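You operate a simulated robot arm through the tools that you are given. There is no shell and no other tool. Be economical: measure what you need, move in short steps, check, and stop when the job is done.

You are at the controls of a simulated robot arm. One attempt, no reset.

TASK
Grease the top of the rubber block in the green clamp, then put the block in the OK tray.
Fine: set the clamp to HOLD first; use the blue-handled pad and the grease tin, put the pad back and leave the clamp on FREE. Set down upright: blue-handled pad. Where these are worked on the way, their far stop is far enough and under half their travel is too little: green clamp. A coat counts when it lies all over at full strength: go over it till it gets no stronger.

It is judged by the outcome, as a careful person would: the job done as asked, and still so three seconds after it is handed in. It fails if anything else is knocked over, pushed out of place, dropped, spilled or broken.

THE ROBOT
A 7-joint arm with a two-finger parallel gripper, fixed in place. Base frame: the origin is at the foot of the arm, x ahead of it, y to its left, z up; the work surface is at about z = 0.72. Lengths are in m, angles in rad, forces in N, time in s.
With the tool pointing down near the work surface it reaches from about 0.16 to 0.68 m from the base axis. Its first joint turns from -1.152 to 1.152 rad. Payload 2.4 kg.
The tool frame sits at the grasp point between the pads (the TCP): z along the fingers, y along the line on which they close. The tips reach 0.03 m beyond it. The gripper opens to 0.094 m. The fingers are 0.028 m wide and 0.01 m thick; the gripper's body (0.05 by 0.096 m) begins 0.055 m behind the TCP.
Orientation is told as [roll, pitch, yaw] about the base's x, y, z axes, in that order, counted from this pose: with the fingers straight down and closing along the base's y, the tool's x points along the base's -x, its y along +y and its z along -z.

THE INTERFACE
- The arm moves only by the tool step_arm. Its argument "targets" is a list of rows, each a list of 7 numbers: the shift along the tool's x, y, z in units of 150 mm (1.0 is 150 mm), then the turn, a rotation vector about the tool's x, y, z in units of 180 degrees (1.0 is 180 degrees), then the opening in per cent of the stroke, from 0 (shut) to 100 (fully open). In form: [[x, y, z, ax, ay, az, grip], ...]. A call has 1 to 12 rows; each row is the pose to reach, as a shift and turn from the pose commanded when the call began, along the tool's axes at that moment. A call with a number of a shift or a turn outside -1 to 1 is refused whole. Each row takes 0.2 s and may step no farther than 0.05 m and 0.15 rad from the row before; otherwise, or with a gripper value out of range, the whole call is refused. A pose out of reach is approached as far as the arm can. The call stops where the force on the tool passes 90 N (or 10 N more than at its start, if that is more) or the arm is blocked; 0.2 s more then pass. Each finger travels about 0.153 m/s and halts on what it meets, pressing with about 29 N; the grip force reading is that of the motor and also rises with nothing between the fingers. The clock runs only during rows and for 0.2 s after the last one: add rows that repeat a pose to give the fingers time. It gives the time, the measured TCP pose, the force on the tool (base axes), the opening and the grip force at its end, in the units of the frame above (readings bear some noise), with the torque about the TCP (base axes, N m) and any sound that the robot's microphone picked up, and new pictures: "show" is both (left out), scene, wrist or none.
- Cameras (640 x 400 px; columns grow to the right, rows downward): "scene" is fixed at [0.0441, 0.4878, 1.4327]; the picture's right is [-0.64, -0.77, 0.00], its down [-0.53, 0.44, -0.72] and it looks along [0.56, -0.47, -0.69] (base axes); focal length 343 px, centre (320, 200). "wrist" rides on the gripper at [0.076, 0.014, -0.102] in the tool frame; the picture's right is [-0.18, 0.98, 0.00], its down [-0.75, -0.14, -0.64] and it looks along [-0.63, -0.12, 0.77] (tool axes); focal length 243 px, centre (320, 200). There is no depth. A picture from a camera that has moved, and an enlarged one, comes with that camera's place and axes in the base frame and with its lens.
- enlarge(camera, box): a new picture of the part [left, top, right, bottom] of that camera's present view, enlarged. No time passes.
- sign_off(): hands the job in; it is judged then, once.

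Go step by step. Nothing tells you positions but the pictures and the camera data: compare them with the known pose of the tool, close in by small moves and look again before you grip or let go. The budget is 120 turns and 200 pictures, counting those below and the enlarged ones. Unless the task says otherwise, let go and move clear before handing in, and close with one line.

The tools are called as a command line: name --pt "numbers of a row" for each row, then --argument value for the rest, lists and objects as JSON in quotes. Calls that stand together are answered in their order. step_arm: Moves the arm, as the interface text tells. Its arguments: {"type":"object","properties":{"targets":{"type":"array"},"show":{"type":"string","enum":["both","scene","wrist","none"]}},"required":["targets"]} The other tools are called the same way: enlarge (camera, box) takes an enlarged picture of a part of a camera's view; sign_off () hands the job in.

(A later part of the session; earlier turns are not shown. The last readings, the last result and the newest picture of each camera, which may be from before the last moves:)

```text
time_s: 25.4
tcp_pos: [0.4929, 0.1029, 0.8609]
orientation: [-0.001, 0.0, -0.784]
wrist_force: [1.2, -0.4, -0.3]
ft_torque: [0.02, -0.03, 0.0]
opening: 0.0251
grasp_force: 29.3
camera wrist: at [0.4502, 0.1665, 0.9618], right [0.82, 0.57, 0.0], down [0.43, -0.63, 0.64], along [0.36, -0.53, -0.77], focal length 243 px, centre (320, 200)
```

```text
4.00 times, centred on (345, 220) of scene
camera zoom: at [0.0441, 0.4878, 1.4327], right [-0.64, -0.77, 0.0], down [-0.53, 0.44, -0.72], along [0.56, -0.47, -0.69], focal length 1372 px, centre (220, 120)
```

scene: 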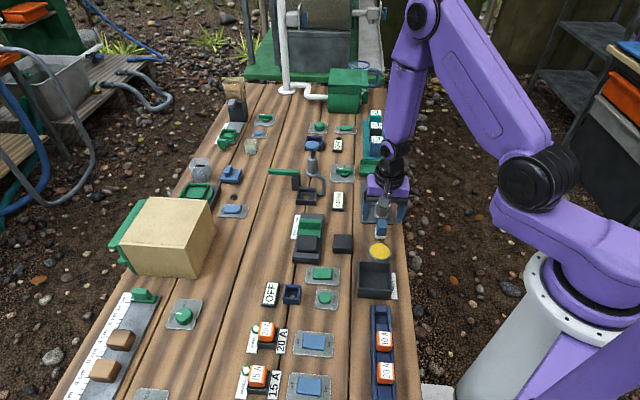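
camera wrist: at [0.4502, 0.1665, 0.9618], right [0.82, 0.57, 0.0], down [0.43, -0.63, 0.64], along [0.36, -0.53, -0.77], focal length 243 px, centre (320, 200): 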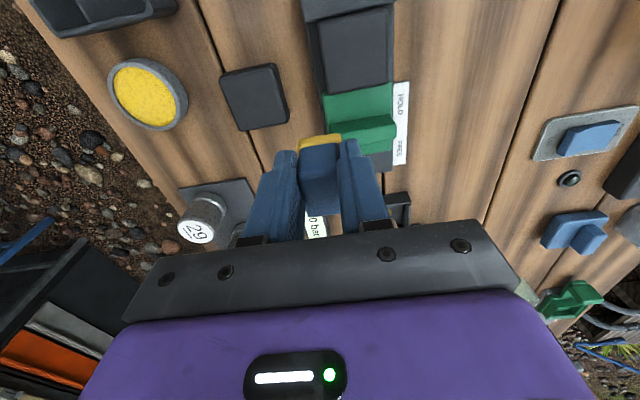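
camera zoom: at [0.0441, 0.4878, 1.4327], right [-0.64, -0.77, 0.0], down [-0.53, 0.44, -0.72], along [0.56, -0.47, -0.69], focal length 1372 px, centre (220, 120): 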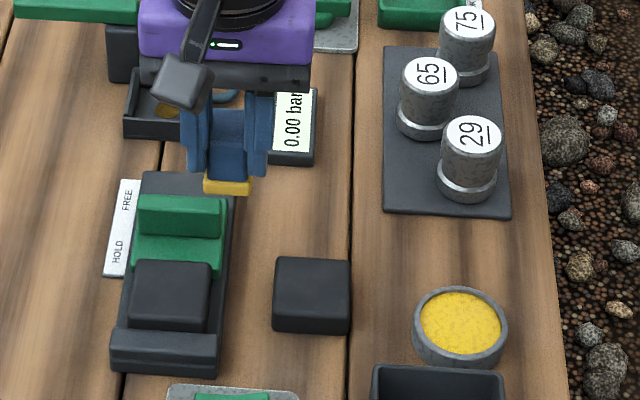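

The clamped block's top is about 45 mm square, centred near (0.489,0.1545), z≈0.761. I'll go over its centre and lower the pad until light contact.

step_arm --pt "0.13 0.12 0 0 0 0 0" --pt "0.26 0.226 0 0 0 0 0" --pt "0.26 0.226 0.15 0 0 0 0" --pt "0.26 0.226 0.25 0 0 0 0" --pt "0.26 0.226 0.28 0 0 0 0" --pt "0.26 0.226 0.3 0 0 0 0" --show "wrist"

enlarge --camera "scene" --box '[280, 200, 410, 280]'

```text
time_s: 26.8
tcp_pos: [0.4907, 0.1539, 0.815]
orientation: [0.0, 0.001, -0.786]
wrist_force: [-0.1, 0.1, -0.2]
ft_torque: [0.03, 0.01, 0.0]
opening: 0.0252
grasp_force: 28.9
camera wrist: at [0.4463, 0.2179, 0.9168], right [0.82, 0.57, 0.0], down [0.43, -0.63, 0.64], along [0.36, -0.53, -0.77], focal length 243 px, centre (320, 200)
```

wrist: 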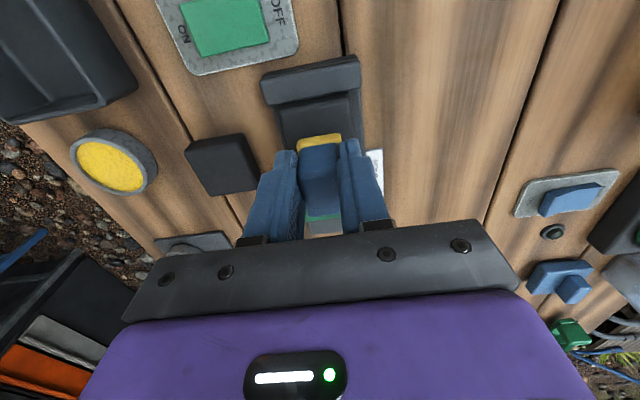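

```text
4.92 times, centred on (345, 240) of scene
camera zoom: at [0.0441, 0.4878, 1.4327], right [-0.64, -0.77, 0.0], down [-0.53, 0.44, -0.72], along [0.56, -0.47, -0.69], focal length 1689 px, centre (197, 3)
```

zoom: 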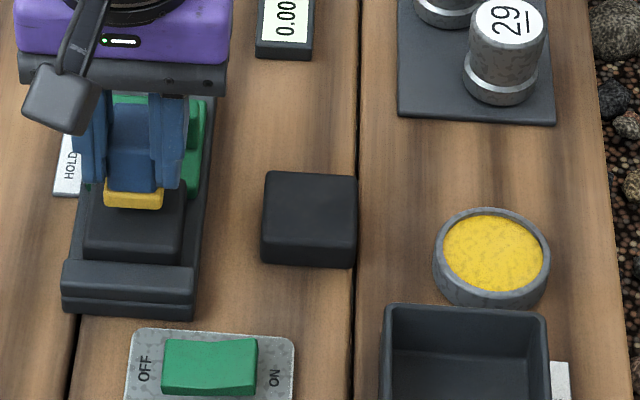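

Pad is centred over the block, not yet touching. Lowering a few mm more.

step_arm --pt "0 0 0.01 0 0 0 0" --pt "0 0 0.02 0 0 0 0" --pt "0 0 0.03 0 0 0 0" --pt "0 0 0.03 0 0 0 0" --show "none"

```text
time_s: 27.8
tcp_pos: [0.489, 0.1541, 0.8117]
orientation: [0.0, -0.001, -0.785]
wrist_force: [0.6, -0.7, -1.1]
ft_torque: [0.0, 0.01, 0.0]
opening: 0.0249
grasp_force: 29.2
```

step_arm --pt "0 0 0.01 0 0 0 0" --pt "0 0 0.02 0 0 0 0" --pt "0 0 0.03 0 0 0 0" --pt "0 0 0.03 0 0 0 0" --show "none"

enlarge --camera "scene" --box '[290, 215, 350, 265]'

```text
time_s: 28.8
tcp_pos: [0.4889, 0.1551, 0.807]
orientation: [-0.001, -0.001, -0.785]
wrist_force: [-1.5, -0.8, 8.0]
ft_torque: [-0.11, 0.03, -0.03]
opening: 0.0251
grasp_force: 29.0
```

```text
8.00 times, centred on (320, 240) of scene
camera zoom: at [0.0439, 0.4877, 1.4328], right [-0.64, -0.77, 0.0], down [-0.53, 0.44, -0.73], along [0.56, -0.47, -0.69], focal length 2744 px, centre (320, -120)
```

zoom: 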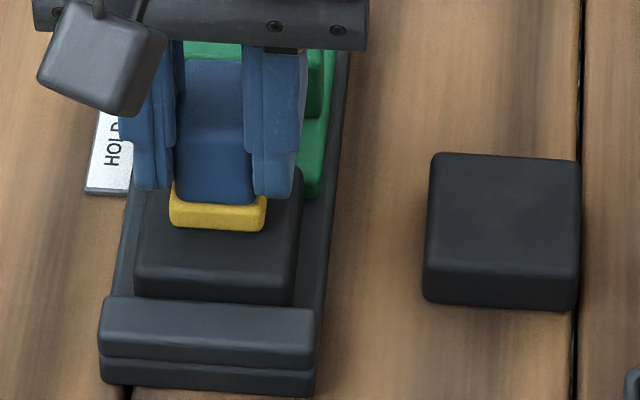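

Light contact (8 N) at TCP z≈0.807. Now I wipe in strokes covering the block's whole face with slight pressure.

step_arm --pt "-0.06 -0.065 0.005 0 0 0 0" --pt "0.02 -0.065 0.005 0 0 0 0" --pt "0.1 -0.065 0.005 0 0 0 0" --pt "0.1 0 0.005 0 0 0 0" --pt "0.02 0 0.005 0 0 0 0" --pt "-0.06 0 0.005 0 0 0 0" --pt "-0.06 0.065 0.005 0 0 0 0" --pt "0.02 0.065 0.005 0 0 0 0" --pt "0.1 0.065 0.005 0 0 0 0" --pt "0.1 0 0.005 0 0 0 0" --pt "0.1 -0.065 0.005 0 0 0 0" --show "none"

enlarge --camera "scene" --box '[290, 215, 350, 265]'

```text
time_s: 30.1
tcp_pos: [0.4803, 0.1562, 0.8064]
orientation: [-0.025, 0.016, -0.774]
wrist_force: [-11.9, -2.3, 30.9]
ft_torque: [-0.37, -0.26, -0.16]
opening: 0.0256
grasp_force: 28.7
stopped in row 6: the force on the tool passed its limit at 96 N (the readings are from after the stop); the commanded pose is now the measured one
```

```text
8.00 times, centred on (320, 240) of scene
camera zoom: at [0.0433, 0.4876, 1.4328], right [-0.64, -0.77, 0.0], down [-0.53, 0.44, -0.73], along [0.56, -0.47, -0.69], focal length 2744 px, centre (320, -120)
```

zoom: 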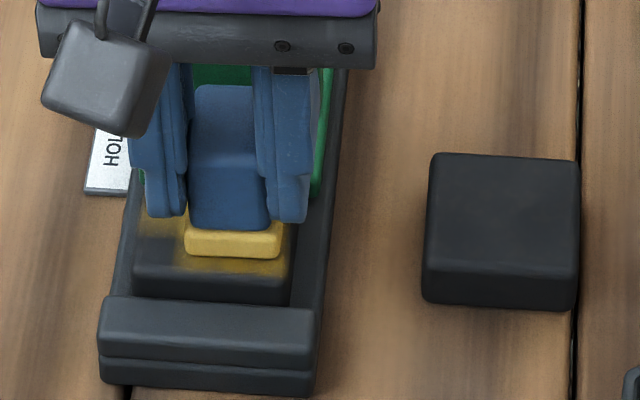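

The coat is going on, but a force spike stopped the stroke and left the tool slightly tilted. I'll lift a little, straighten the tool, and look at the coat.

step_arm --pt "0 0 -0.03 -0.0092 0.002 0.0035 0" --pt "0 0 -0.1 -0.0092 0.002 0.0035 0" --pt "-0.2 0 -0.2 -0.0092 0.002 0.0035 0" --pt "-0.45 0 -0.3 -0.0092 0.002 0.0035 0" --pt "-0.45 0 -0.3 -0.0092 0.002 0.0035 0" --show "wrist"

enlarge --camera "wrist" --box '[240, 20, 420, 220]'

enlarge --camera "scene" --box '[290, 215, 350, 265]'

```text
time_s: 31.3
tcp_pos: [0.5311, 0.1114, 0.8491]
orientation: [0.002, 0.023, -0.784]
wrist_force: [-0.2, 0.3, -1.2]
ft_torque: [0.0, -0.03, -0.02]
opening: 0.0249
grasp_force: 28.9
camera wrist: at [0.4893, 0.1726, 0.9533], right [0.82, 0.57, 0.0], down [0.44, -0.64, 0.62], along [0.35, -0.52, -0.78], focal length 243 px, centre (320, 200)
```

wrist: 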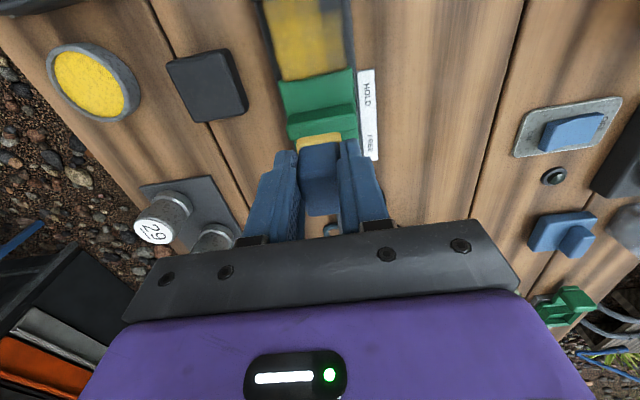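

```text
2.00 times, centred on (330, 120) of wrist
camera zoom: at [0.4893, 0.1726, 0.9533], right [0.82, 0.57, 0.0], down [0.44, -0.64, 0.62], along [0.35, -0.52, -0.78], focal length 485 px, centre (300, 360)
```

zoom: 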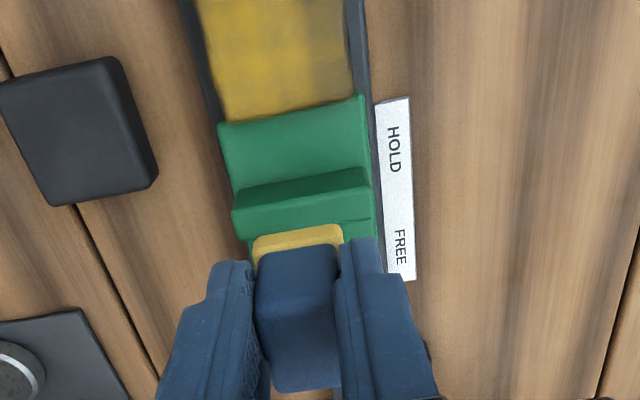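

```text
8.00 times, centred on (320, 240) of scene
camera zoom: at [0.0441, 0.4878, 1.4327], right [-0.64, -0.77, 0.0], down [-0.53, 0.44, -0.72], along [0.56, -0.47, -0.69], focal length 2744 px, centre (320, -120)
```

zoom: 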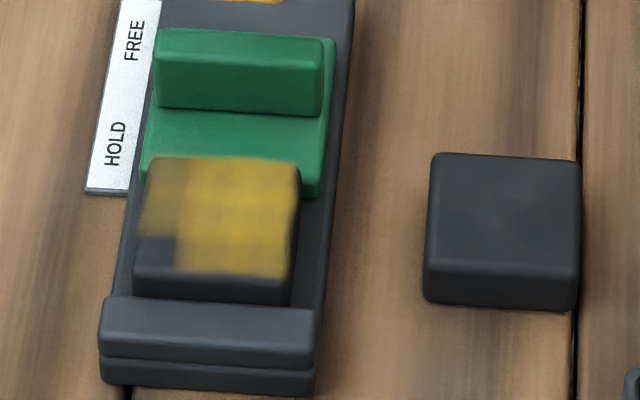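

Coat is strong in the middle/right; the left (+c) strip and near-left corner still need work. I'll fix the residual tilt and return above the block.

step_arm --pt "0.1 0.03 0 0.0006 -0.0073 0 0" --pt "0.25 0.05 0 0.0006 -0.0073 0 0" --pt "0.4 0.07 0.05 0.0006 -0.0073 0 0" --pt "0.4 0.07 0.2 0.0006 -0.0073 0 0" --pt "0.4 0.07 0.22 0.0006 -0.0073 0 0" --show "none"

```text
time_s: 32.5
tcp_pos: [0.4952, 0.1616, 0.817]
orientation: [0.0, 0.002, -0.783]
wrist_force: [-0.3, -0.9, -1.0]
ft_torque: [0.02, 0.0, 0.0]
opening: 0.0249
grasp_force: 29.2
```

Now lower to light contact and stroke the left strip several times.

step_arm --pt "0 0 0.05 0 0 0 0" --pt "0 0 0.066 0 0 0 0" --pt "-0.05 0 0.066 0 0 0 0" --pt "0.0 0 0.066 0 0 0 0" --pt "0.05 0 0.066 0 0 0 0" --pt "0.09 0 0.066 0 0 0 0" --pt "0.05 0 0.066 0 0 0 0" --pt "0 0 0.066 0 0 0 0" --pt "-0.05 0 0.066 0 0 0 0" --pt "0.0 0 0.066 0 0 0 0" --pt "0.05 0 0.066 0 0 0 0" --pt "0.09 0.0 0.066 0 0 0 0" --show "none"

enlarge --camera "scene" --box '[290, 215, 350, 265]'

```text
time_s: 35.1
tcp_pos: [0.4838, 0.1715, 0.8073]
orientation: [-0.001, -0.001, -0.783]
wrist_force: [-0.4, 0.1, 0.4]
ft_torque: [-0.01, -0.02, 0.01]
opening: 0.0249
grasp_force: 28.3
```

```text
8.00 times, centred on (320, 240) of scene
camera zoom: at [0.0441, 0.4878, 1.4327], right [-0.64, -0.77, 0.0], down [-0.53, 0.44, -0.72], along [0.56, -0.47, -0.69], focal length 2744 px, centre (320, -120)
```

zoom: 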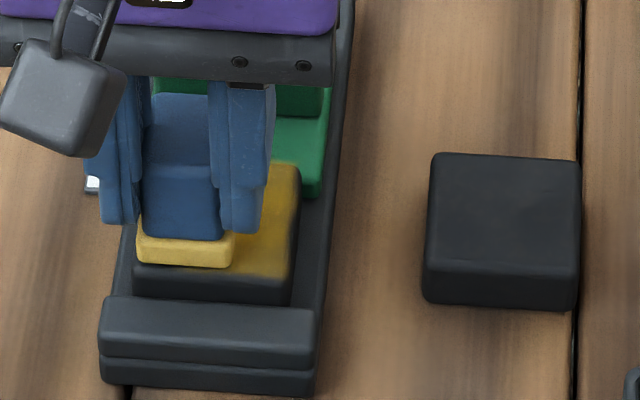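

Contact was barely there (0.4 N). I'll press about 1.3 mm lower and repeat the strokes.

step_arm --pt "0.01 0 0.009 0 0 0 0" --pt "-0.04 0 0.009 0 0 0 0" --pt "-0.09 0 0.009 0 0 0 0" --pt "-0.14 0 0.009 0 0 0 0" --pt "-0.09 0 0.009 0 0 0 0" --pt "-0.04 0 0.009 0 0 0 0" --pt "0.01 0 0.009 0 0 0 0" --pt "0.02 0 0.009 0 0 0 0" --pt "-0.04 0 0.009 0 0 0 0" --pt "-0.09 0 0.009 0 0 0 0" --pt "-0.14 0 0.009 0 0 0 0" --show "none"

enlarge --camera "scene" --box '[290, 215, 350, 265]'

```text
time_s: 37.5
tcp_pos: [0.4985, 0.157, 0.8069]
orientation: [0.0, 0.001, -0.784]
wrist_force: [-9.7, 12.2, 22.9]
ft_torque: [0.45, 0.33, 0.0]
opening: 0.025
grasp_force: 28.5
```

```text
8.00 times, centred on (320, 240) of scene
camera zoom: at [0.0435, 0.4879, 1.4327], right [-0.64, -0.77, 0.0], down [-0.53, 0.44, -0.73], along [0.56, -0.47, -0.69], focal length 2744 px, centre (320, -120)
```

zoom: 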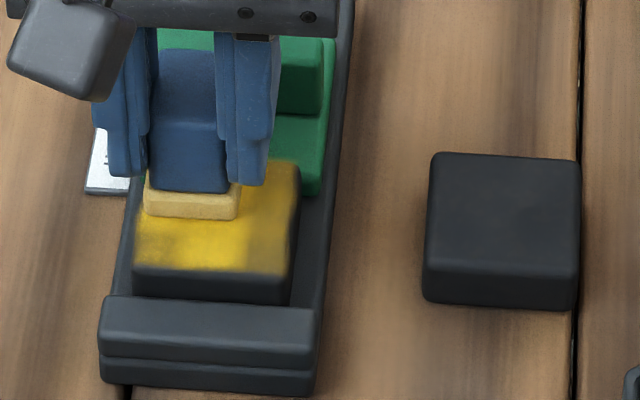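

The left is now strong but the pad is running out of grease. I'll lift and go back to the tin for a second load.

step_arm --pt "0 0 -0.1 0 0 0 0" --pt "0 0 -0.35 0 0 0 0" --pt "0.02 -0.25 -0.37 0 0 0 0" --pt "0.04 -0.5 -0.37 0 0 0 0" --pt "0.06 -0.75 -0.37 0 0 0 0" --pt "0.07 -1.0 -0.37 0 0 0 0" --pt "0.07 -1.0 -0.37 0 0 0 0" --show "none"

enlarge --camera "scene" --box '[290, 215, 350, 265]'

```text
time_s: 39.1
tcp_pos: [0.3861, 0.0561, 0.8608]
orientation: [0.001, 0.001, -0.783]
wrist_force: [0.5, -0.4, 0.0]
ft_torque: [0.04, 0.02, 0.01]
opening: 0.0249
grasp_force: 29.0
```

```text
8.00 times, centred on (320, 240) of scene
camera zoom: at [0.0441, 0.4878, 1.4327], right [-0.64, -0.77, 0.0], down [-0.53, 0.44, -0.72], along [0.56, -0.47, -0.69], focal length 2744 px, centre (320, -120)
```

zoom: 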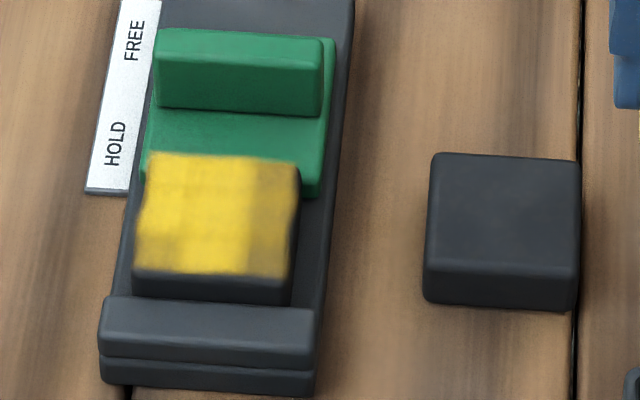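

Most of the face is coated; the right edge column is weaker. Re-dipping the pad.

step_arm --pt "0.017 -0.14 0 0 0 0 0" --pt "0.017 -0.28 0.0 0 0 0 0" --pt "0.017 -0.28 0.2 0 0 0 0" --pt "0.017 -0.28 0.38 0 0 0 0" --pt "0.017 -0.28 0.46 0 0 0 0" --pt "0.017 -0.28 0.48 0 0 0 0" --pt "0.017 -0.28 0.494 0 0 0 0" --pt "0.017 -0.28 0.494 0 0 0 0" --show "none"

enlarge --camera "scene" --box '[340, 190, 420, 272]'

```text
time_s: 40.9
tcp_pos: [0.3555, 0.0299, 0.7876]
orientation: [-0.001, 0.0, -0.782]
wrist_force: [-0.2, 0.4, 0.1]
ft_torque: [0.02, 0.01, 0.0]
opening: 0.025
grasp_force: 28.5
```

```text
4.88 times, centred on (380, 231) of scene
camera zoom: at [0.0441, 0.4878, 1.4327], right [-0.64, -0.77, 0.0], down [-0.53, 0.44, -0.72], along [0.56, -0.47, -0.69], focal length 1673 px, centre (27, 49)
```

zoom: 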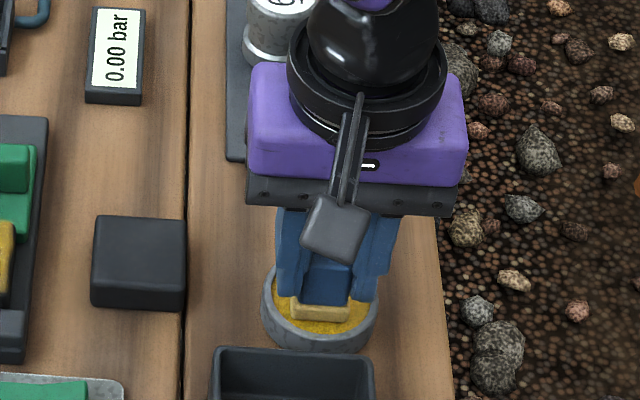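

Just above the grease; lowering about 2 mm more.

step_arm --pt "0 0 0.007 0 0 0 0" --pt "0 0 0.013 0 0 0 0" --pt "0 0 0.013 0 0 0 0" --show "none"

enlarge --camera "scene" --box '[340, 190, 420, 272]'

```text
time_s: 41.7
tcp_pos: [0.3544, 0.0296, 0.7853]
orientation: [0.0, -0.003, -0.783]
wrist_force: [-4.0, 3.5, 47.3]
ft_torque: [-0.58, -0.53, 0.02]
opening: 0.0249
grasp_force: 29.2
```

```text
4.88 times, centred on (380, 231) of scene
camera zoom: at [0.0434, 0.4878, 1.4327], right [-0.64, -0.77, 0.0], down [-0.53, 0.44, -0.73], along [0.56, -0.47, -0.69], focal length 1673 px, centre (27, 49)
```

zoom: 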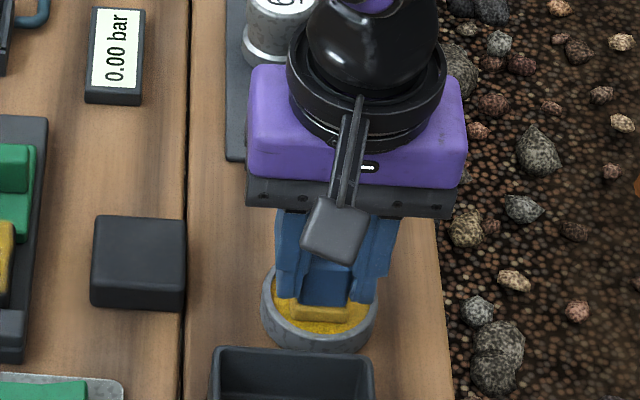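

Pad reloaded. Returning toward the block.

step_arm --pt "0 0 -0.1 0 0 0 0" --pt "0 0 -0.3 0 0 0 0" --pt "0 0 -0.5 0 0 0 0" --pt "0 0.25 -0.5 0 0 0 0" --pt "-0.02 0.5 -0.5 0 0 0 0" --pt "-0.03 0.75 -0.5 0 0 0 0" --pt "-0.05 1.0 -0.5 0 0 0 0" --pt "-0.05 1.0 -0.5 0 0 0 0" --show "none"

```text
time_s: 43.5
tcp_pos: [0.4652, 0.1315, 0.8604]
orientation: [0.0, -0.001, -0.783]
wrist_force: [-0.1, -1.0, -0.2]
ft_torque: [0.0, 0.03, 0.01]
opening: 0.025
grasp_force: 29.3
```

step_arm --pt "0 0.14 0.0 0 0 0 0" --pt "0 0.14 0.15 0 0 0 0" --pt "0 0.14 0.3 0 0 0 0" --pt "0 0.14 0.35 0 0 0 0" --pt "0 0.14 0.361 0 0 0 0" --pt "0.05 0.14 0.361 0 0 0 0" --pt "0.1 0.14 0.361 0 0 0 0" --pt "0.05 0.14 0.361 0 0 0 0" --pt "0 0.14 0.361 0 0 0 0" --pt "-0.05 0.14 0.361 0 0 0 0" --pt "0 0.14 0.361 0 0 0 0" --show "none"

enlarge --camera "scene" --box '[290, 215, 350, 265]'

```text
time_s: 45.9
tcp_pos: [0.4828, 0.1442, 0.8069]
orientation: [0.003, -0.001, -0.785]
wrist_force: [1.8, -2.5, 3.5]
ft_torque: [-0.18, -0.16, -0.04]
opening: 0.0249
grasp_force: 29.3
```

```text
8.00 times, centred on (320, 240) of scene
camera zoom: at [0.0441, 0.4877, 1.4328], right [-0.64, -0.77, 0.0], down [-0.53, 0.44, -0.72], along [0.56, -0.47, -0.69], focal length 2744 px, centre (320, -120)
```

zoom: 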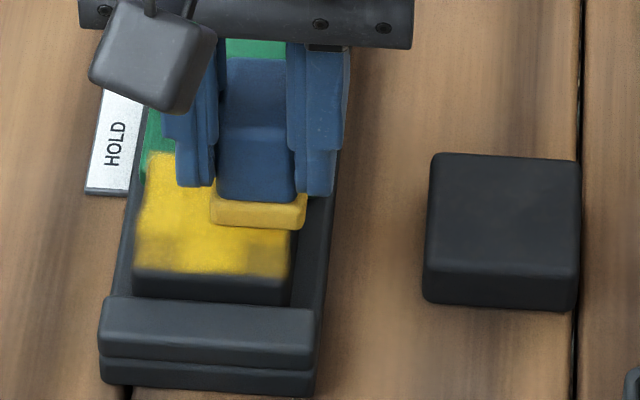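

Working well. Continuing strokes on the right, then middle, then left columns with slightly more pressure.

step_arm --pt "0.05 0 0.004 0 0 0 0" --pt "0.11 0 0.004 0 0 0 0" --pt "0.11 0.06 0.004 0 0 0 0" --pt "0.05 0.06 0.004 0 0 0 0" --pt "0 0.06 0.004 0 0 0 0" --pt "-0.06 0.06 0.004 0 0 0 0" --pt "-0.06 0.13 0.004 0 0 0 0" --pt "0 0.13 0.004 0 0 0 0" --pt "0.06 0.13 0.004 0 0 0 0" --pt "0.11 0.13 0.004 0 0 0 0" --pt "0.11 0.06 0.004 0 0 0 0" --pt "0.11 0 0.004 0 0 0 0" --show "none"

enlarge --camera "scene" --box '[290, 215, 350, 265]'

```text
time_s: 48.5
tcp_pos: [0.47, 0.1554, 0.8058]
orientation: [0.003, -0.001, -0.784]
wrist_force: [4.3, 6.2, 9.6]
ft_torque: [0.19, -0.32, 0.13]
opening: 0.025
grasp_force: 28.2
```

```text
8.00 times, centred on (320, 240) of scene
camera zoom: at [0.044, 0.4879, 1.4327], right [-0.64, -0.77, 0.0], down [-0.53, 0.44, -0.73], along [0.56, -0.47, -0.69], focal length 2744 px, centre (320, -120)
```

zoom: 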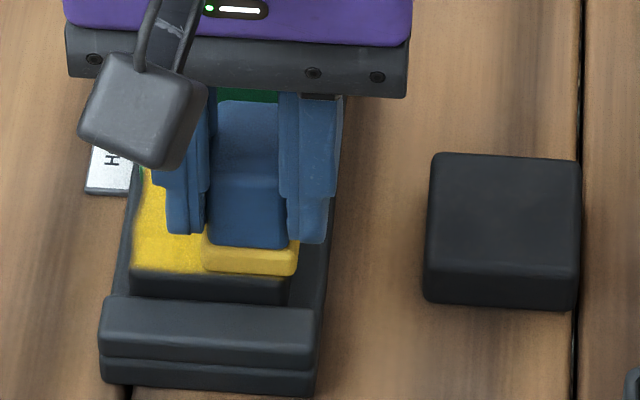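

I'll lift back and inspect the coat.

step_arm --pt "0 0 -0.1 0 0 0 0" --pt "-0.1 0 -0.3 0 0 0 0" --pt "-0.3 0 -0.35 0 0 0 0" --pt "-0.5 0 -0.35 0 0 0 0" --pt "-0.5 0 -0.35 0 0 0 0" --show "wrist"

enlarge --camera "scene" --box '[297, 225, 337, 258]'

enlarge --camera "wrist" --box '[280, 0, 400, 100]'

```text
time_s: 49.7
tcp_pos: [0.5213, 0.1033, 0.8579]
orientation: [-0.001, 0.0, -0.783]
wrist_force: [-0.7, -0.1, -1.1]
ft_torque: [-0.01, 0.0, 0.03]
opening: 0.0251
grasp_force: 28.7
camera wrist: at [0.4788, 0.1667, 0.9604], right [0.82, 0.57, 0.0], down [0.43, -0.63, 0.64], along [0.36, -0.53, -0.77], focal length 243 px, centre (320, 200)
```

wrist: 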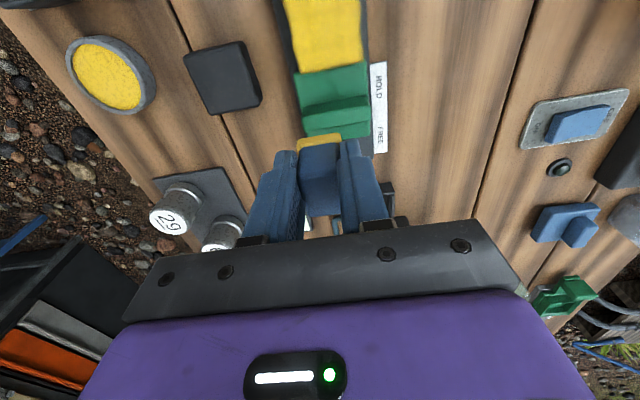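

```text
12.12 times, centred on (317, 242) of scene
camera zoom: at [0.0441, 0.4878, 1.4327], right [-0.64, -0.77, 0.0], down [-0.53, 0.44, -0.72], along [0.56, -0.47, -0.69], focal length 4158 px, centre (356, -303)
```

zoom: 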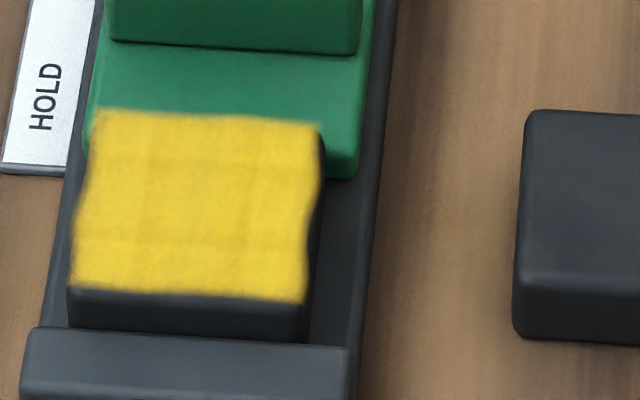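

```text
4.00 times, centred on (340, 50) of wrist
camera zoom: at [0.4788, 0.1667, 0.9604], right [0.82, 0.57, 0.0], down [0.43, -0.63, 0.64], along [0.36, -0.53, -0.77], focal length 970 px, centre (240, 800)
```

zoom: 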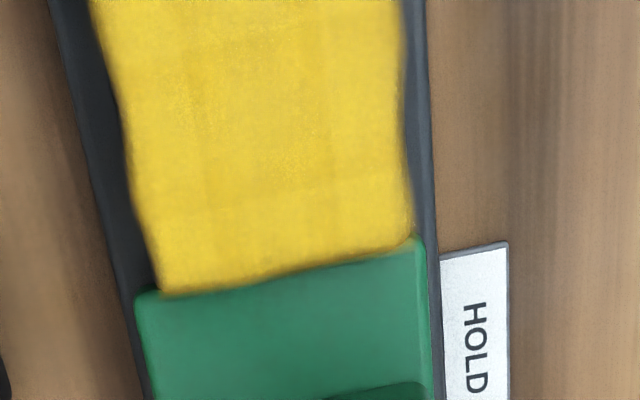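

The coat looks nearly uniform. To be sure it is at full strength to the edges, I'll do one more complete pass.

step_arm --pt "0.2 0.03 0 0 0 0 0" --pt "0.33 0.03 0.05 0 0 0 0" --pt "0.33 0.03 0.25 0 0 0 0" --pt "0.33 0.03 0.33 0 0 0 0" --pt "0.33 0.02 0.347 0 0 0 0" --pt "0.38 0.02 0.347 0 0 0 0" --pt "0.43 0.02 0.347 0 0 0 0" --pt "0.475 0.02 0.347 0 0 0 0" --pt "0.43 0.02 0.347 0 0 0 0" --pt "0.38 0.02 0.347 0 0 0 0" --pt "0.325 0.02 0.347 0 0 0 0" --show "none"

step_arm --pt "0 0.08 0 0 0 0 0" --pt "0.05 0.08 0 0 0 0 0" --pt "0.1 0.08 0 0 0 0 0" --pt "0.15 0.08 0 0 0 0 0" --pt "0.15 0.16 0 0 0 0 0" --pt "0.1 0.16 0 0 0 0 0" --pt "0.05 0.16 0 0 0 0 0" --pt "0 0.16 0 0 0 0 0" --pt "0.05 0.16 0 0 0 0 0" --pt "0.1 0.16 0 0 0 0 0" --pt "0.15 0.16 0 0 0 0 0" --pt "0.15 0.08 0 0 0 0 0" --show "none"

enlarge --camera "scene" --box '[290, 215, 350, 265]'

```text
time_s: 52.1
tcp_pos: [0.4892, 0.1398, 0.8062]
orientation: [0.001, -0.002, -0.783]
wrist_force: [-2.3, 3.4, 6.3]
ft_torque: [0.12, 0.07, 0.0]
opening: 0.025
grasp_force: 28.8
```

```text
time_s: 54.7
tcp_pos: [0.4824, 0.164, 0.8067]
orientation: [-0.002, 0.0, -0.784]
wrist_force: [0.7, 2.6, 4.2]
ft_torque: [0.09, -0.16, 0.05]
opening: 0.0247
grasp_force: 28.8
```

```text
8.00 times, centred on (320, 240) of scene
camera zoom: at [0.044, 0.4878, 1.4327], right [-0.64, -0.77, 0.0], down [-0.53, 0.44, -0.73], along [0.56, -0.47, -0.69], focal length 2744 px, centre (320, -120)
```

zoom: 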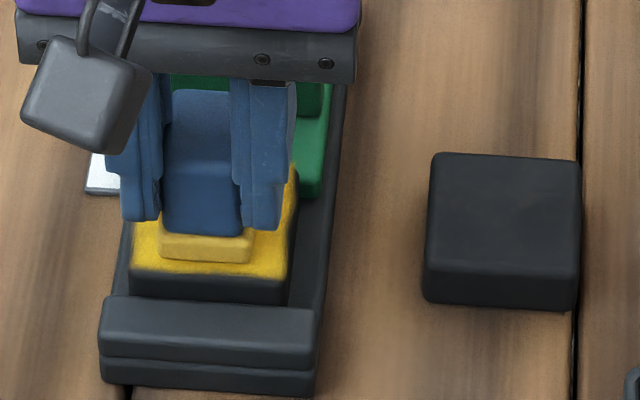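

Full pass done. I'll lift, inspect, and carry the pad back toward its place.

step_arm --pt "0 0 -0.12 0 0 0 0" --pt "0 0 -0.4 0 0 0 0" --pt "-0.1 -0.2 -0.42 0 0 0 0" --pt "-0.2 -0.4 -0.42 0 0 0 0" --pt "-0.3 -0.6 -0.42 0 0 0 0" --pt "-0.4 -0.8 -0.42 0 0 0 0" --pt "-0.496 -1.0 -0.42 0 0 0 0" --pt "-0.496 -1.0 -0.42 0 0 0 0" --show "wrist"

enlarge --camera "scene" --box '[297, 225, 337, 258]'

```text
time_s: 56.5
tcp_pos: [0.4292, 0.0046, 0.8691]
orientation: [0.0, 0.0, -0.782]
wrist_force: [-0.7, 0.0, 0.0]
ft_torque: [0.01, 0.0, -0.01]
opening: 0.0251
grasp_force: 29.2
camera wrist: at [0.3861, 0.068, 0.9706], right [0.82, 0.57, 0.0], down [0.43, -0.63, 0.64], along [0.36, -0.53, -0.77], focal length 243 px, centre (320, 200)
```

wrist: 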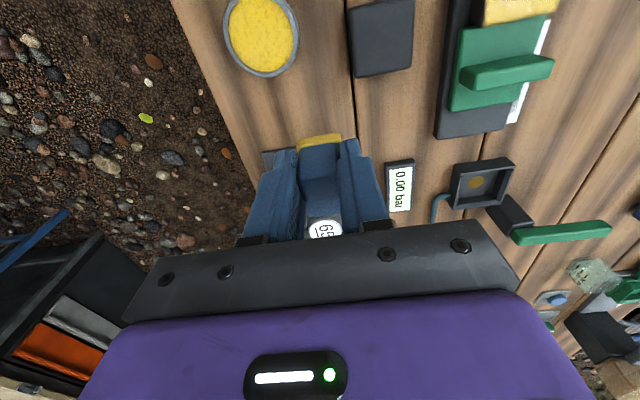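

```text
12.12 times, centred on (317, 242) of scene
camera zoom: at [0.0441, 0.4878, 1.4327], right [-0.64, -0.77, 0.0], down [-0.53, 0.44, -0.72], along [0.56, -0.47, -0.69], focal length 4158 px, centre (356, -303)
```

zoom: 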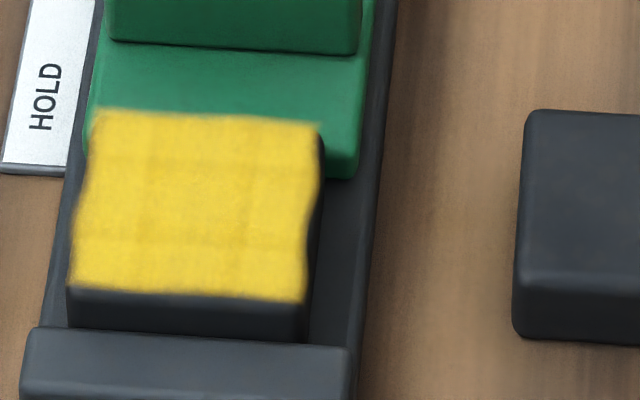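

The coat is unchanged by the last pass, so it is at full strength. Now I set the pad back at its home pose, lowering to just above the bench.

step_arm --pt "0.005 -0.13 0 0 0 0 0" --pt "0.005 -0.258 0 0 0 0 0" --pt "0.005 -0.258 0.2 0 0 0 0" --pt "0.005 -0.258 0.4 0 0 0 0" --pt "0.005 -0.258 0.55 0 0 0 0" --pt "0.005 -0.258 0.62 0 0 0 0" --pt "0.005 -0.258 0.62 0 0 0 0" --show "wrist"

enlarge --camera "scene" --box '[340, 190, 420, 272]'

```text
time_s: 58.1
tcp_pos: [0.4009, -0.0218, 0.7772]
orientation: [0.0, -0.001, -0.783]
wrist_force: [-0.8, 0.4, 0.6]
ft_torque: [0.03, 0.0, 0.01]
opening: 0.0252
grasp_force: 28.8
camera wrist: at [0.3584, 0.042, 0.878], right [0.82, 0.57, 0.0], down [0.43, -0.63, 0.64], along [0.36, -0.53, -0.77], focal length 243 px, centre (320, 200)
```

wrist: 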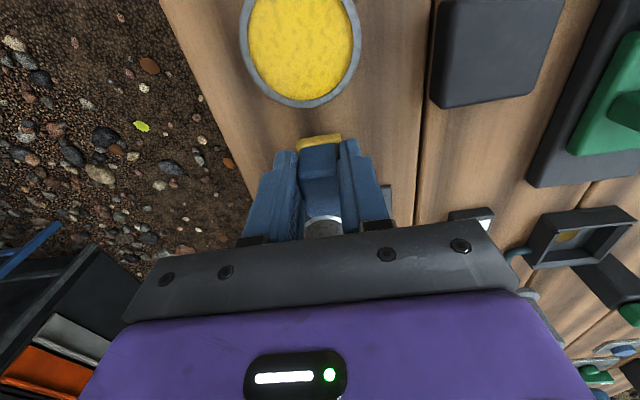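

```text
4.88 times, centred on (380, 231) of scene
camera zoom: at [0.0441, 0.4878, 1.4327], right [-0.64, -0.77, 0.0], down [-0.53, 0.44, -0.72], along [0.56, -0.47, -0.69], focal length 1673 px, centre (27, 49)
```

zoom: 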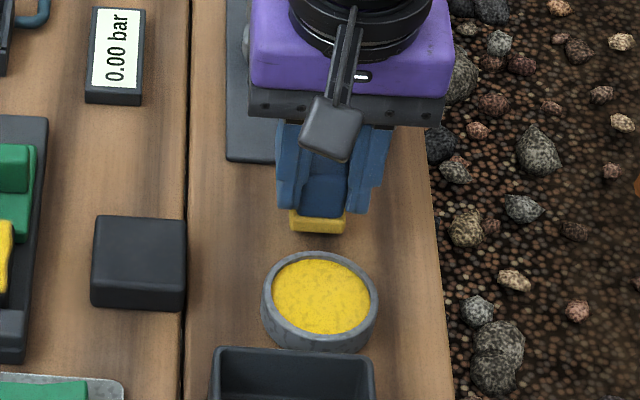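

Lowering the last few mm until the bench is felt.

step_arm --pt "0 0 0.01 0 0 0 0" --pt "0 0 0.02 0 0 0 0" --pt "0 0 0.025 0 0 0 0" --pt "0 0 0.025 0 0 0 0" --show "none"

```text
time_s: 59.1
tcp_pos: [0.402, -0.0219, 0.7732]
orientation: [-0.001, 0.0, -0.783]
wrist_force: [-0.1, -0.1, 0.2]
ft_torque: [0.02, -0.02, -0.03]
opening: 0.0248
grasp_force: 29.4
```

step_arm --pt "0 0 0.01 0 0 0 0" --pt "0 0 0.017 0 0 0 0" --pt "0 0 0.017 0 0 0 0" --show "none"

enlarge --camera "scene" --box '[355, 200, 405, 250]'

```text
time_s: 59.9
tcp_pos: [0.4017, -0.0221, 0.7699]
orientation: [-0.001, -0.001, -0.784]
wrist_force: [-4.4, 0.3, 28.6]
ft_torque: [-0.34, -0.23, -0.05]
opening: 0.0251
grasp_force: 28.7
```

```text
8.00 times, centred on (380, 225) of scene
camera zoom: at [0.0436, 0.4878, 1.4327], right [-0.64, -0.77, 0.0], down [-0.53, 0.44, -0.73], along [0.56, -0.47, -0.69], focal length 2744 px, centre (-160, 0)
```

zoom: 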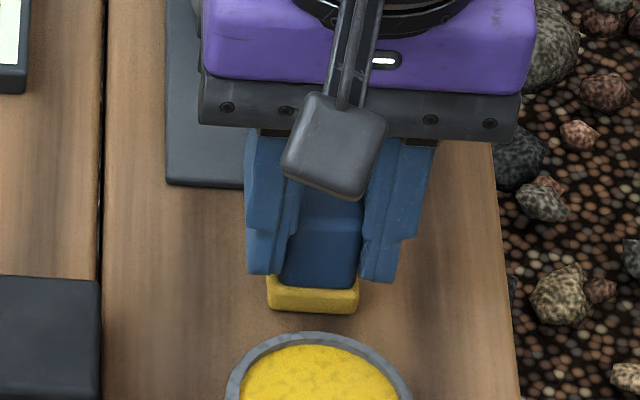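

On the bench (28 N). I release slowly and rise straight up.

step_arm --pt "0 0 -0.006 0 0 0 0" --pt "0 0 -0.006 0 0 0 35" --pt "0 0 -0.006 0 0 0 60" --pt "0 0 -0.006 0 0 0 75" --pt "0 0 -0.1 0 0 0 75" --pt "0 0 -0.3 0 0 0 75" --pt "0 0 -0.6 0 0 0 75" --pt "0 0 -0.6 0 0 0 75" --show "wrist"

enlarge --camera "scene" --box '[340, 190, 420, 272]'

```text
time_s: 61.7
tcp_pos: [0.3996, -0.0208, 0.8609]
orientation: [-0.003, -0.001, -0.782]
wrist_force: [-0.3, -0.5, -0.2]
ft_torque: [-0.03, -0.02, 0.02]
opening: 0.0707
grasp_force: 0.1
camera wrist: at [0.3576, 0.043, 0.9625], right [0.82, 0.57, 0.0], down [0.43, -0.63, 0.64], along [0.36, -0.53, -0.77], focal length 243 px, centre (320, 200)
```

wrist: 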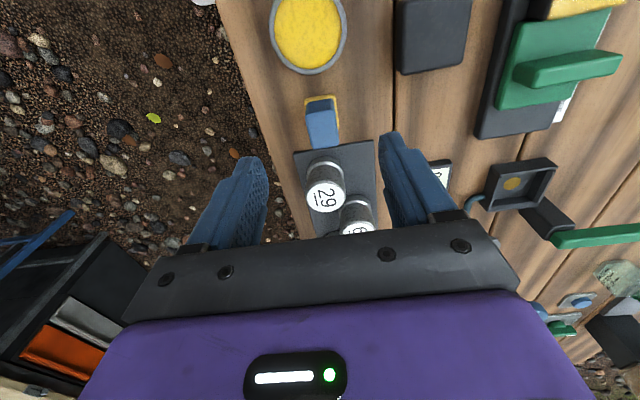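

```text
4.88 times, centred on (380, 231) of scene
camera zoom: at [0.0441, 0.4878, 1.4327], right [-0.64, -0.77, 0.0], down [-0.53, 0.44, -0.72], along [0.56, -0.47, -0.69], focal length 1673 px, centre (27, 49)
```

zoom: 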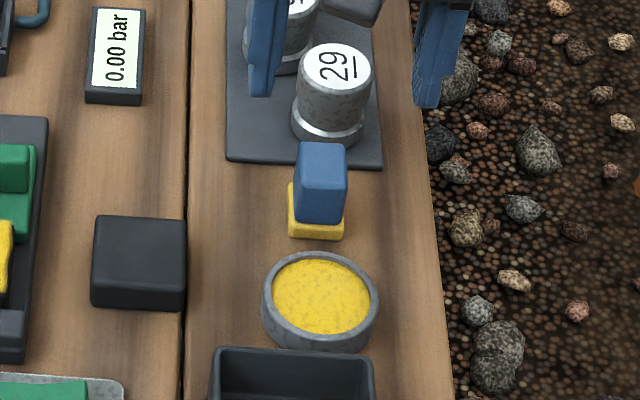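

The pad is back upright in its place. Next, the clamp goes to FREE: I turn the tool 90° and move toward the ridge, at about (0.5275,0.1145), to grip it across.

step_arm --pt "0 0.05 -0.1 0 0 -0.046 50" --pt "0 0.15 -0.15 0 0 -0.092 50" --pt "0 0.25 -0.15 0 0 -0.138 28" --pt "0 0.35 -0.15 0 0 -0.184 28" --pt "0 0.45 -0.15 0 0 -0.23 28" --pt "0 0.55 -0.15 0 0 -0.276 28" --pt "0 0.65 -0.15 0 0 -0.322 28" --pt "0 0.75 -0.15 0 0 -0.368 28" --pt "0.03 0.85 -0.15 0 0 -0.414 28" --pt "0.03 0.95 -0.15 0 0 -0.46 28" --pt "0.03 1.0 -0.15 0 0 -0.499 28" --pt "0.03 1.0 -0.15 0 0 -0.499 28" --show "wrist"

```text
time_s: 64.3
tcp_pos: [0.5044, 0.0882, 0.8826]
orientation: [-0.001, -0.001, 0.785]
wrist_force: [-0.7, 0.0, -0.4]
ft_torque: [0.0, 0.03, -0.03]
opening: 0.0262
grasp_force: 0.0
camera wrist: at [0.441, 0.0444, 0.9841], right [-0.56, 0.83, 0.0], down [0.63, 0.43, 0.64], along [0.53, 0.36, -0.77], focal length 243 px, centre (320, 200)
```

wrist: 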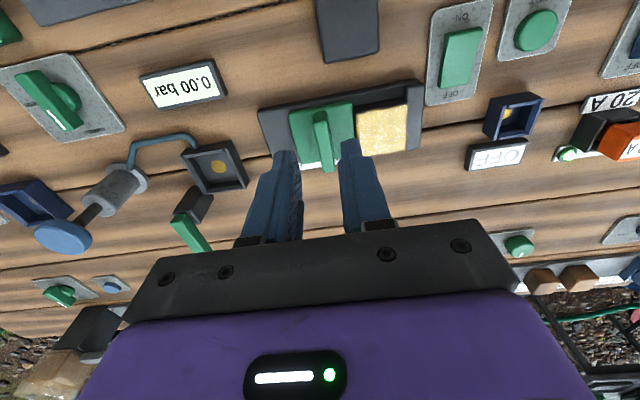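

enlarge --camera "wrist" --box '[250, 70, 440, 190]'

```text
3.33 times, centred on (345, 130) of wrist
camera zoom: at [0.441, 0.0444, 0.9841], right [-0.56, 0.83, 0.0], down [0.63, 0.43, 0.64], along [0.53, 0.36, -0.77], focal length 809 px, centre (237, 433)
```

zoom: 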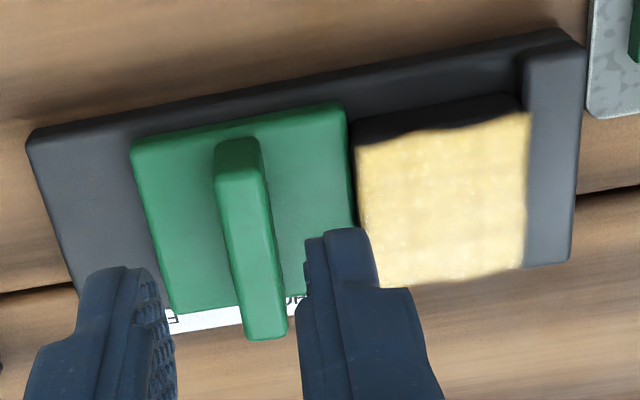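

Ridge is in line between the fingers (s≈0.296 vs TCP 0.294). I'll shift 33 mm across and descend to just above the ridge to check.

step_arm --pt "-0.11 0 0 0 0 0 28" --pt "-0.22 -0.008 0 0 0 0 28" --pt "-0.22 -0.008 0.2 0 0 0 28" --pt "-0.22 -0.008 0.4 0 0 0 28" --pt "-0.22 -0.008 0.46 0 0 0 28" --pt "-0.22 -0.008 0.46 0 0 0 28" --show "none"

enlarge --camera "wrist" --box '[230, 80, 430, 240]'

enlarge --camera "scene" --box '[280, 195, 360, 265]'

```text
time_s: 65.7
tcp_pos: [0.528, 0.1108, 0.8134]
orientation: [0.0, 0.001, 0.785]
wrist_force: [-0.1, -0.5, 0.8]
ft_torque: [0.03, 0.0, 0.01]
opening: 0.0261
grasp_force: 0.1
```

```text
2.50 times, centred on (330, 160) of wrist
camera zoom: at [0.4651, 0.0663, 0.9151], right [-0.56, 0.83, 0.0], down [0.63, 0.43, 0.64], along [0.53, 0.36, -0.77], focal length 606 px, centre (295, 300)
```

zoom: 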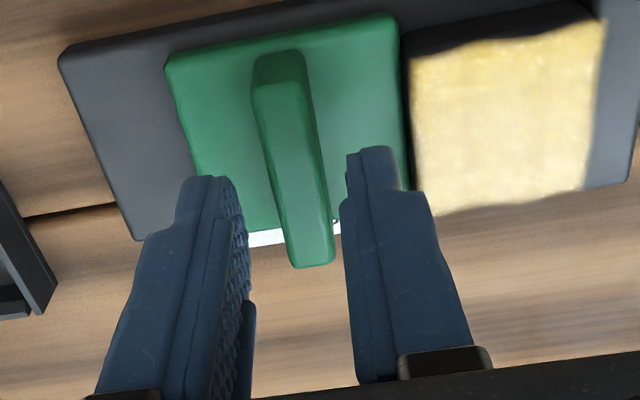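

```text
5.71 times, centred on (320, 230) of scene
camera zoom: at [0.0441, 0.4878, 1.4327], right [-0.64, -0.77, 0.0], down [-0.53, 0.44, -0.72], along [0.56, -0.47, -0.69], focal length 1960 px, centre (320, 29)
```

zoom: 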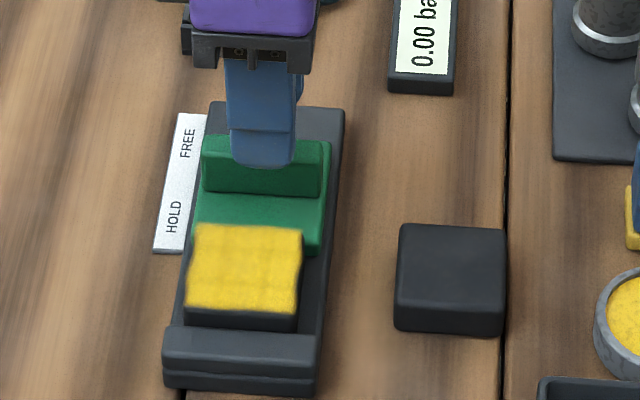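

The fingers straddle the ridge clear of the coated block. Descend to z≈0.793 and close.

step_arm --pt "0 0 0.05 0 0 0 28" --pt "0 0 0.1 0 0 0 28" --pt "0 0 0.135 0 0 0 28" --pt "0 0 0.135 0 0 0 5" --pt "0 0 0.135 0 0 0 5" --show "none"

enlarge --camera "scene" --box '[280, 195, 360, 265]'

```text
time_s: 66.9
tcp_pos: [0.5281, 0.11, 0.793]
orientation: [-0.002, -0.001, 0.783]
wrist_force: [0.1, -2.0, 5.5]
ft_torque: [-0.2, 0.21, 0.2]
opening: 0.0135
grasp_force: 45.6
```

```text
5.71 times, centred on (320, 230) of scene
camera zoom: at [0.044, 0.4877, 1.4328], right [-0.64, -0.77, 0.0], down [-0.53, 0.44, -0.72], along [0.56, -0.47, -0.69], focal length 1960 px, centre (320, 29)
```

zoom: 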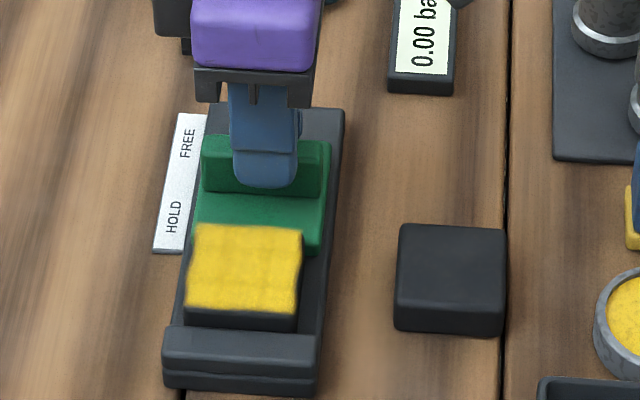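

Ridge gripped (13.5 mm). Now drag it along to FREE until the stop.

step_arm --pt "0 -0.03 -0.003 0 0 0 5" --pt "0 -0.06 -0.003 0 0 0 5" --pt "0 -0.09 -0.003 0 0 0 5" --pt "0 -0.12 -0.003 0 0 0 5" --pt "0 -0.15 -0.003 0 0 0 5" --pt "0 -0.18 -0.003 0 0 0 5" --pt "0 -0.21 -0.003 0 0 0 5" --show "none"

enlarge --camera "scene" --box '[280, 195, 360, 265]'

```text
time_s: 68.5
tcp_pos: [0.551, 0.09, 0.7937]
orientation: [0.002, 0.002, 0.783]
wrist_force: [-3.5, 2.8, -11.7]
ft_torque: [0.8, -0.73, 0.2]
opening: 0.0131
grasp_force: 44.8
```

```text
5.71 times, centred on (320, 230) of scene
camera zoom: at [0.0442, 0.4879, 1.4327], right [-0.64, -0.77, 0.0], down [-0.53, 0.44, -0.72], along [0.56, -0.47, -0.69], focal length 1960 px, centre (320, 29)
```

zoom: 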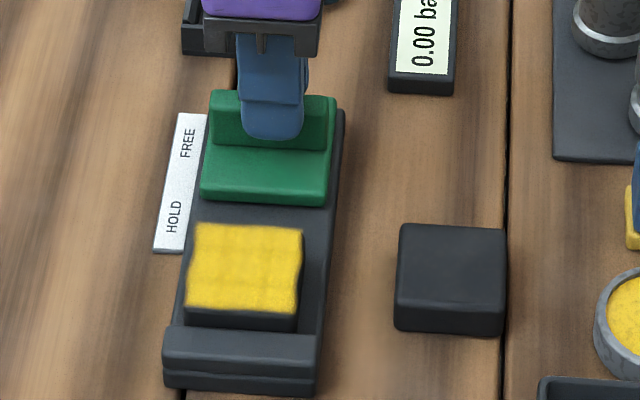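

The jaw is about back at its original FREE position; I'll pull slightly more to confirm the stop.

step_arm --pt "0 -0.015 0 0 0 0 5" --pt "0 -0.03 0 0 0 0 5" --pt "0 -0.045 0 0 0 0 5" --show "none"

```text
time_s: 69.3
tcp_pos: [0.5511, 0.0876, 0.7936]
orientation: [0.005, 0.009, 0.788]
wrist_force: [-29.8, 25.8, 7.6]
ft_torque: [0.53, 0.33, -0.82]
opening: 0.013
grasp_force: 44.7
```

The stop is reached (39 N): FREE. I relax, open, rise and turn back toward the block.

step_arm --pt "0 0.028 0 0 0 0 5" --pt "0 0.028 0 0 0 0 28" --pt "0 0.028 0 0 0 0 28" --pt "0 0.028 -0.15 0 0 0 28" --pt "0 0.028 -0.35 0 0 0 28" --pt "0 0.028 -0.6 0 0 0 28" --pt "0 0.028 -0.6 0 0 0.046 28" --pt "0 0.028 -0.6 0 0 0.092 28" --pt "0 0.028 -0.6 0 0 0.138 28" --pt "0 0.028 -0.6 0 0 0.184 50" --show "none"

enlarge --camera "scene" --box '[280, 195, 360, 265]'

```text
time_s: 71.5
tcp_pos: [0.553, 0.0862, 0.883]
orientation: [0.0, 0.0, 0.203]
wrist_force: [0.5, 0.2, 0.6]
ft_torque: [-0.02, 0.03, 0.0]
opening: 0.0469
grasp_force: 0.0
```

```text
5.71 times, centred on (320, 230) of scene
camera zoom: at [0.0441, 0.4878, 1.4327], right [-0.64, -0.77, 0.0], down [-0.53, 0.44, -0.72], along [0.56, -0.47, -0.69], focal length 1960 px, centre (320, 29)
```

zoom: 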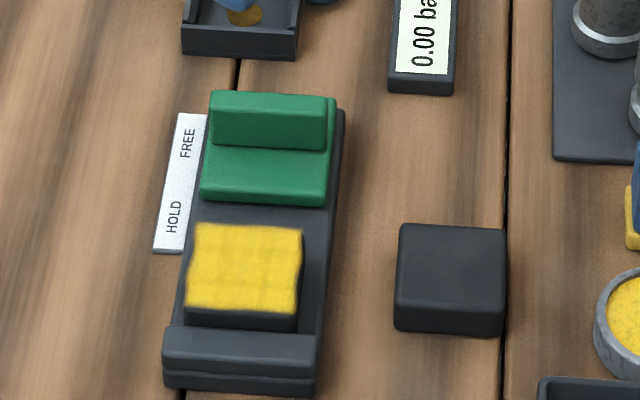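

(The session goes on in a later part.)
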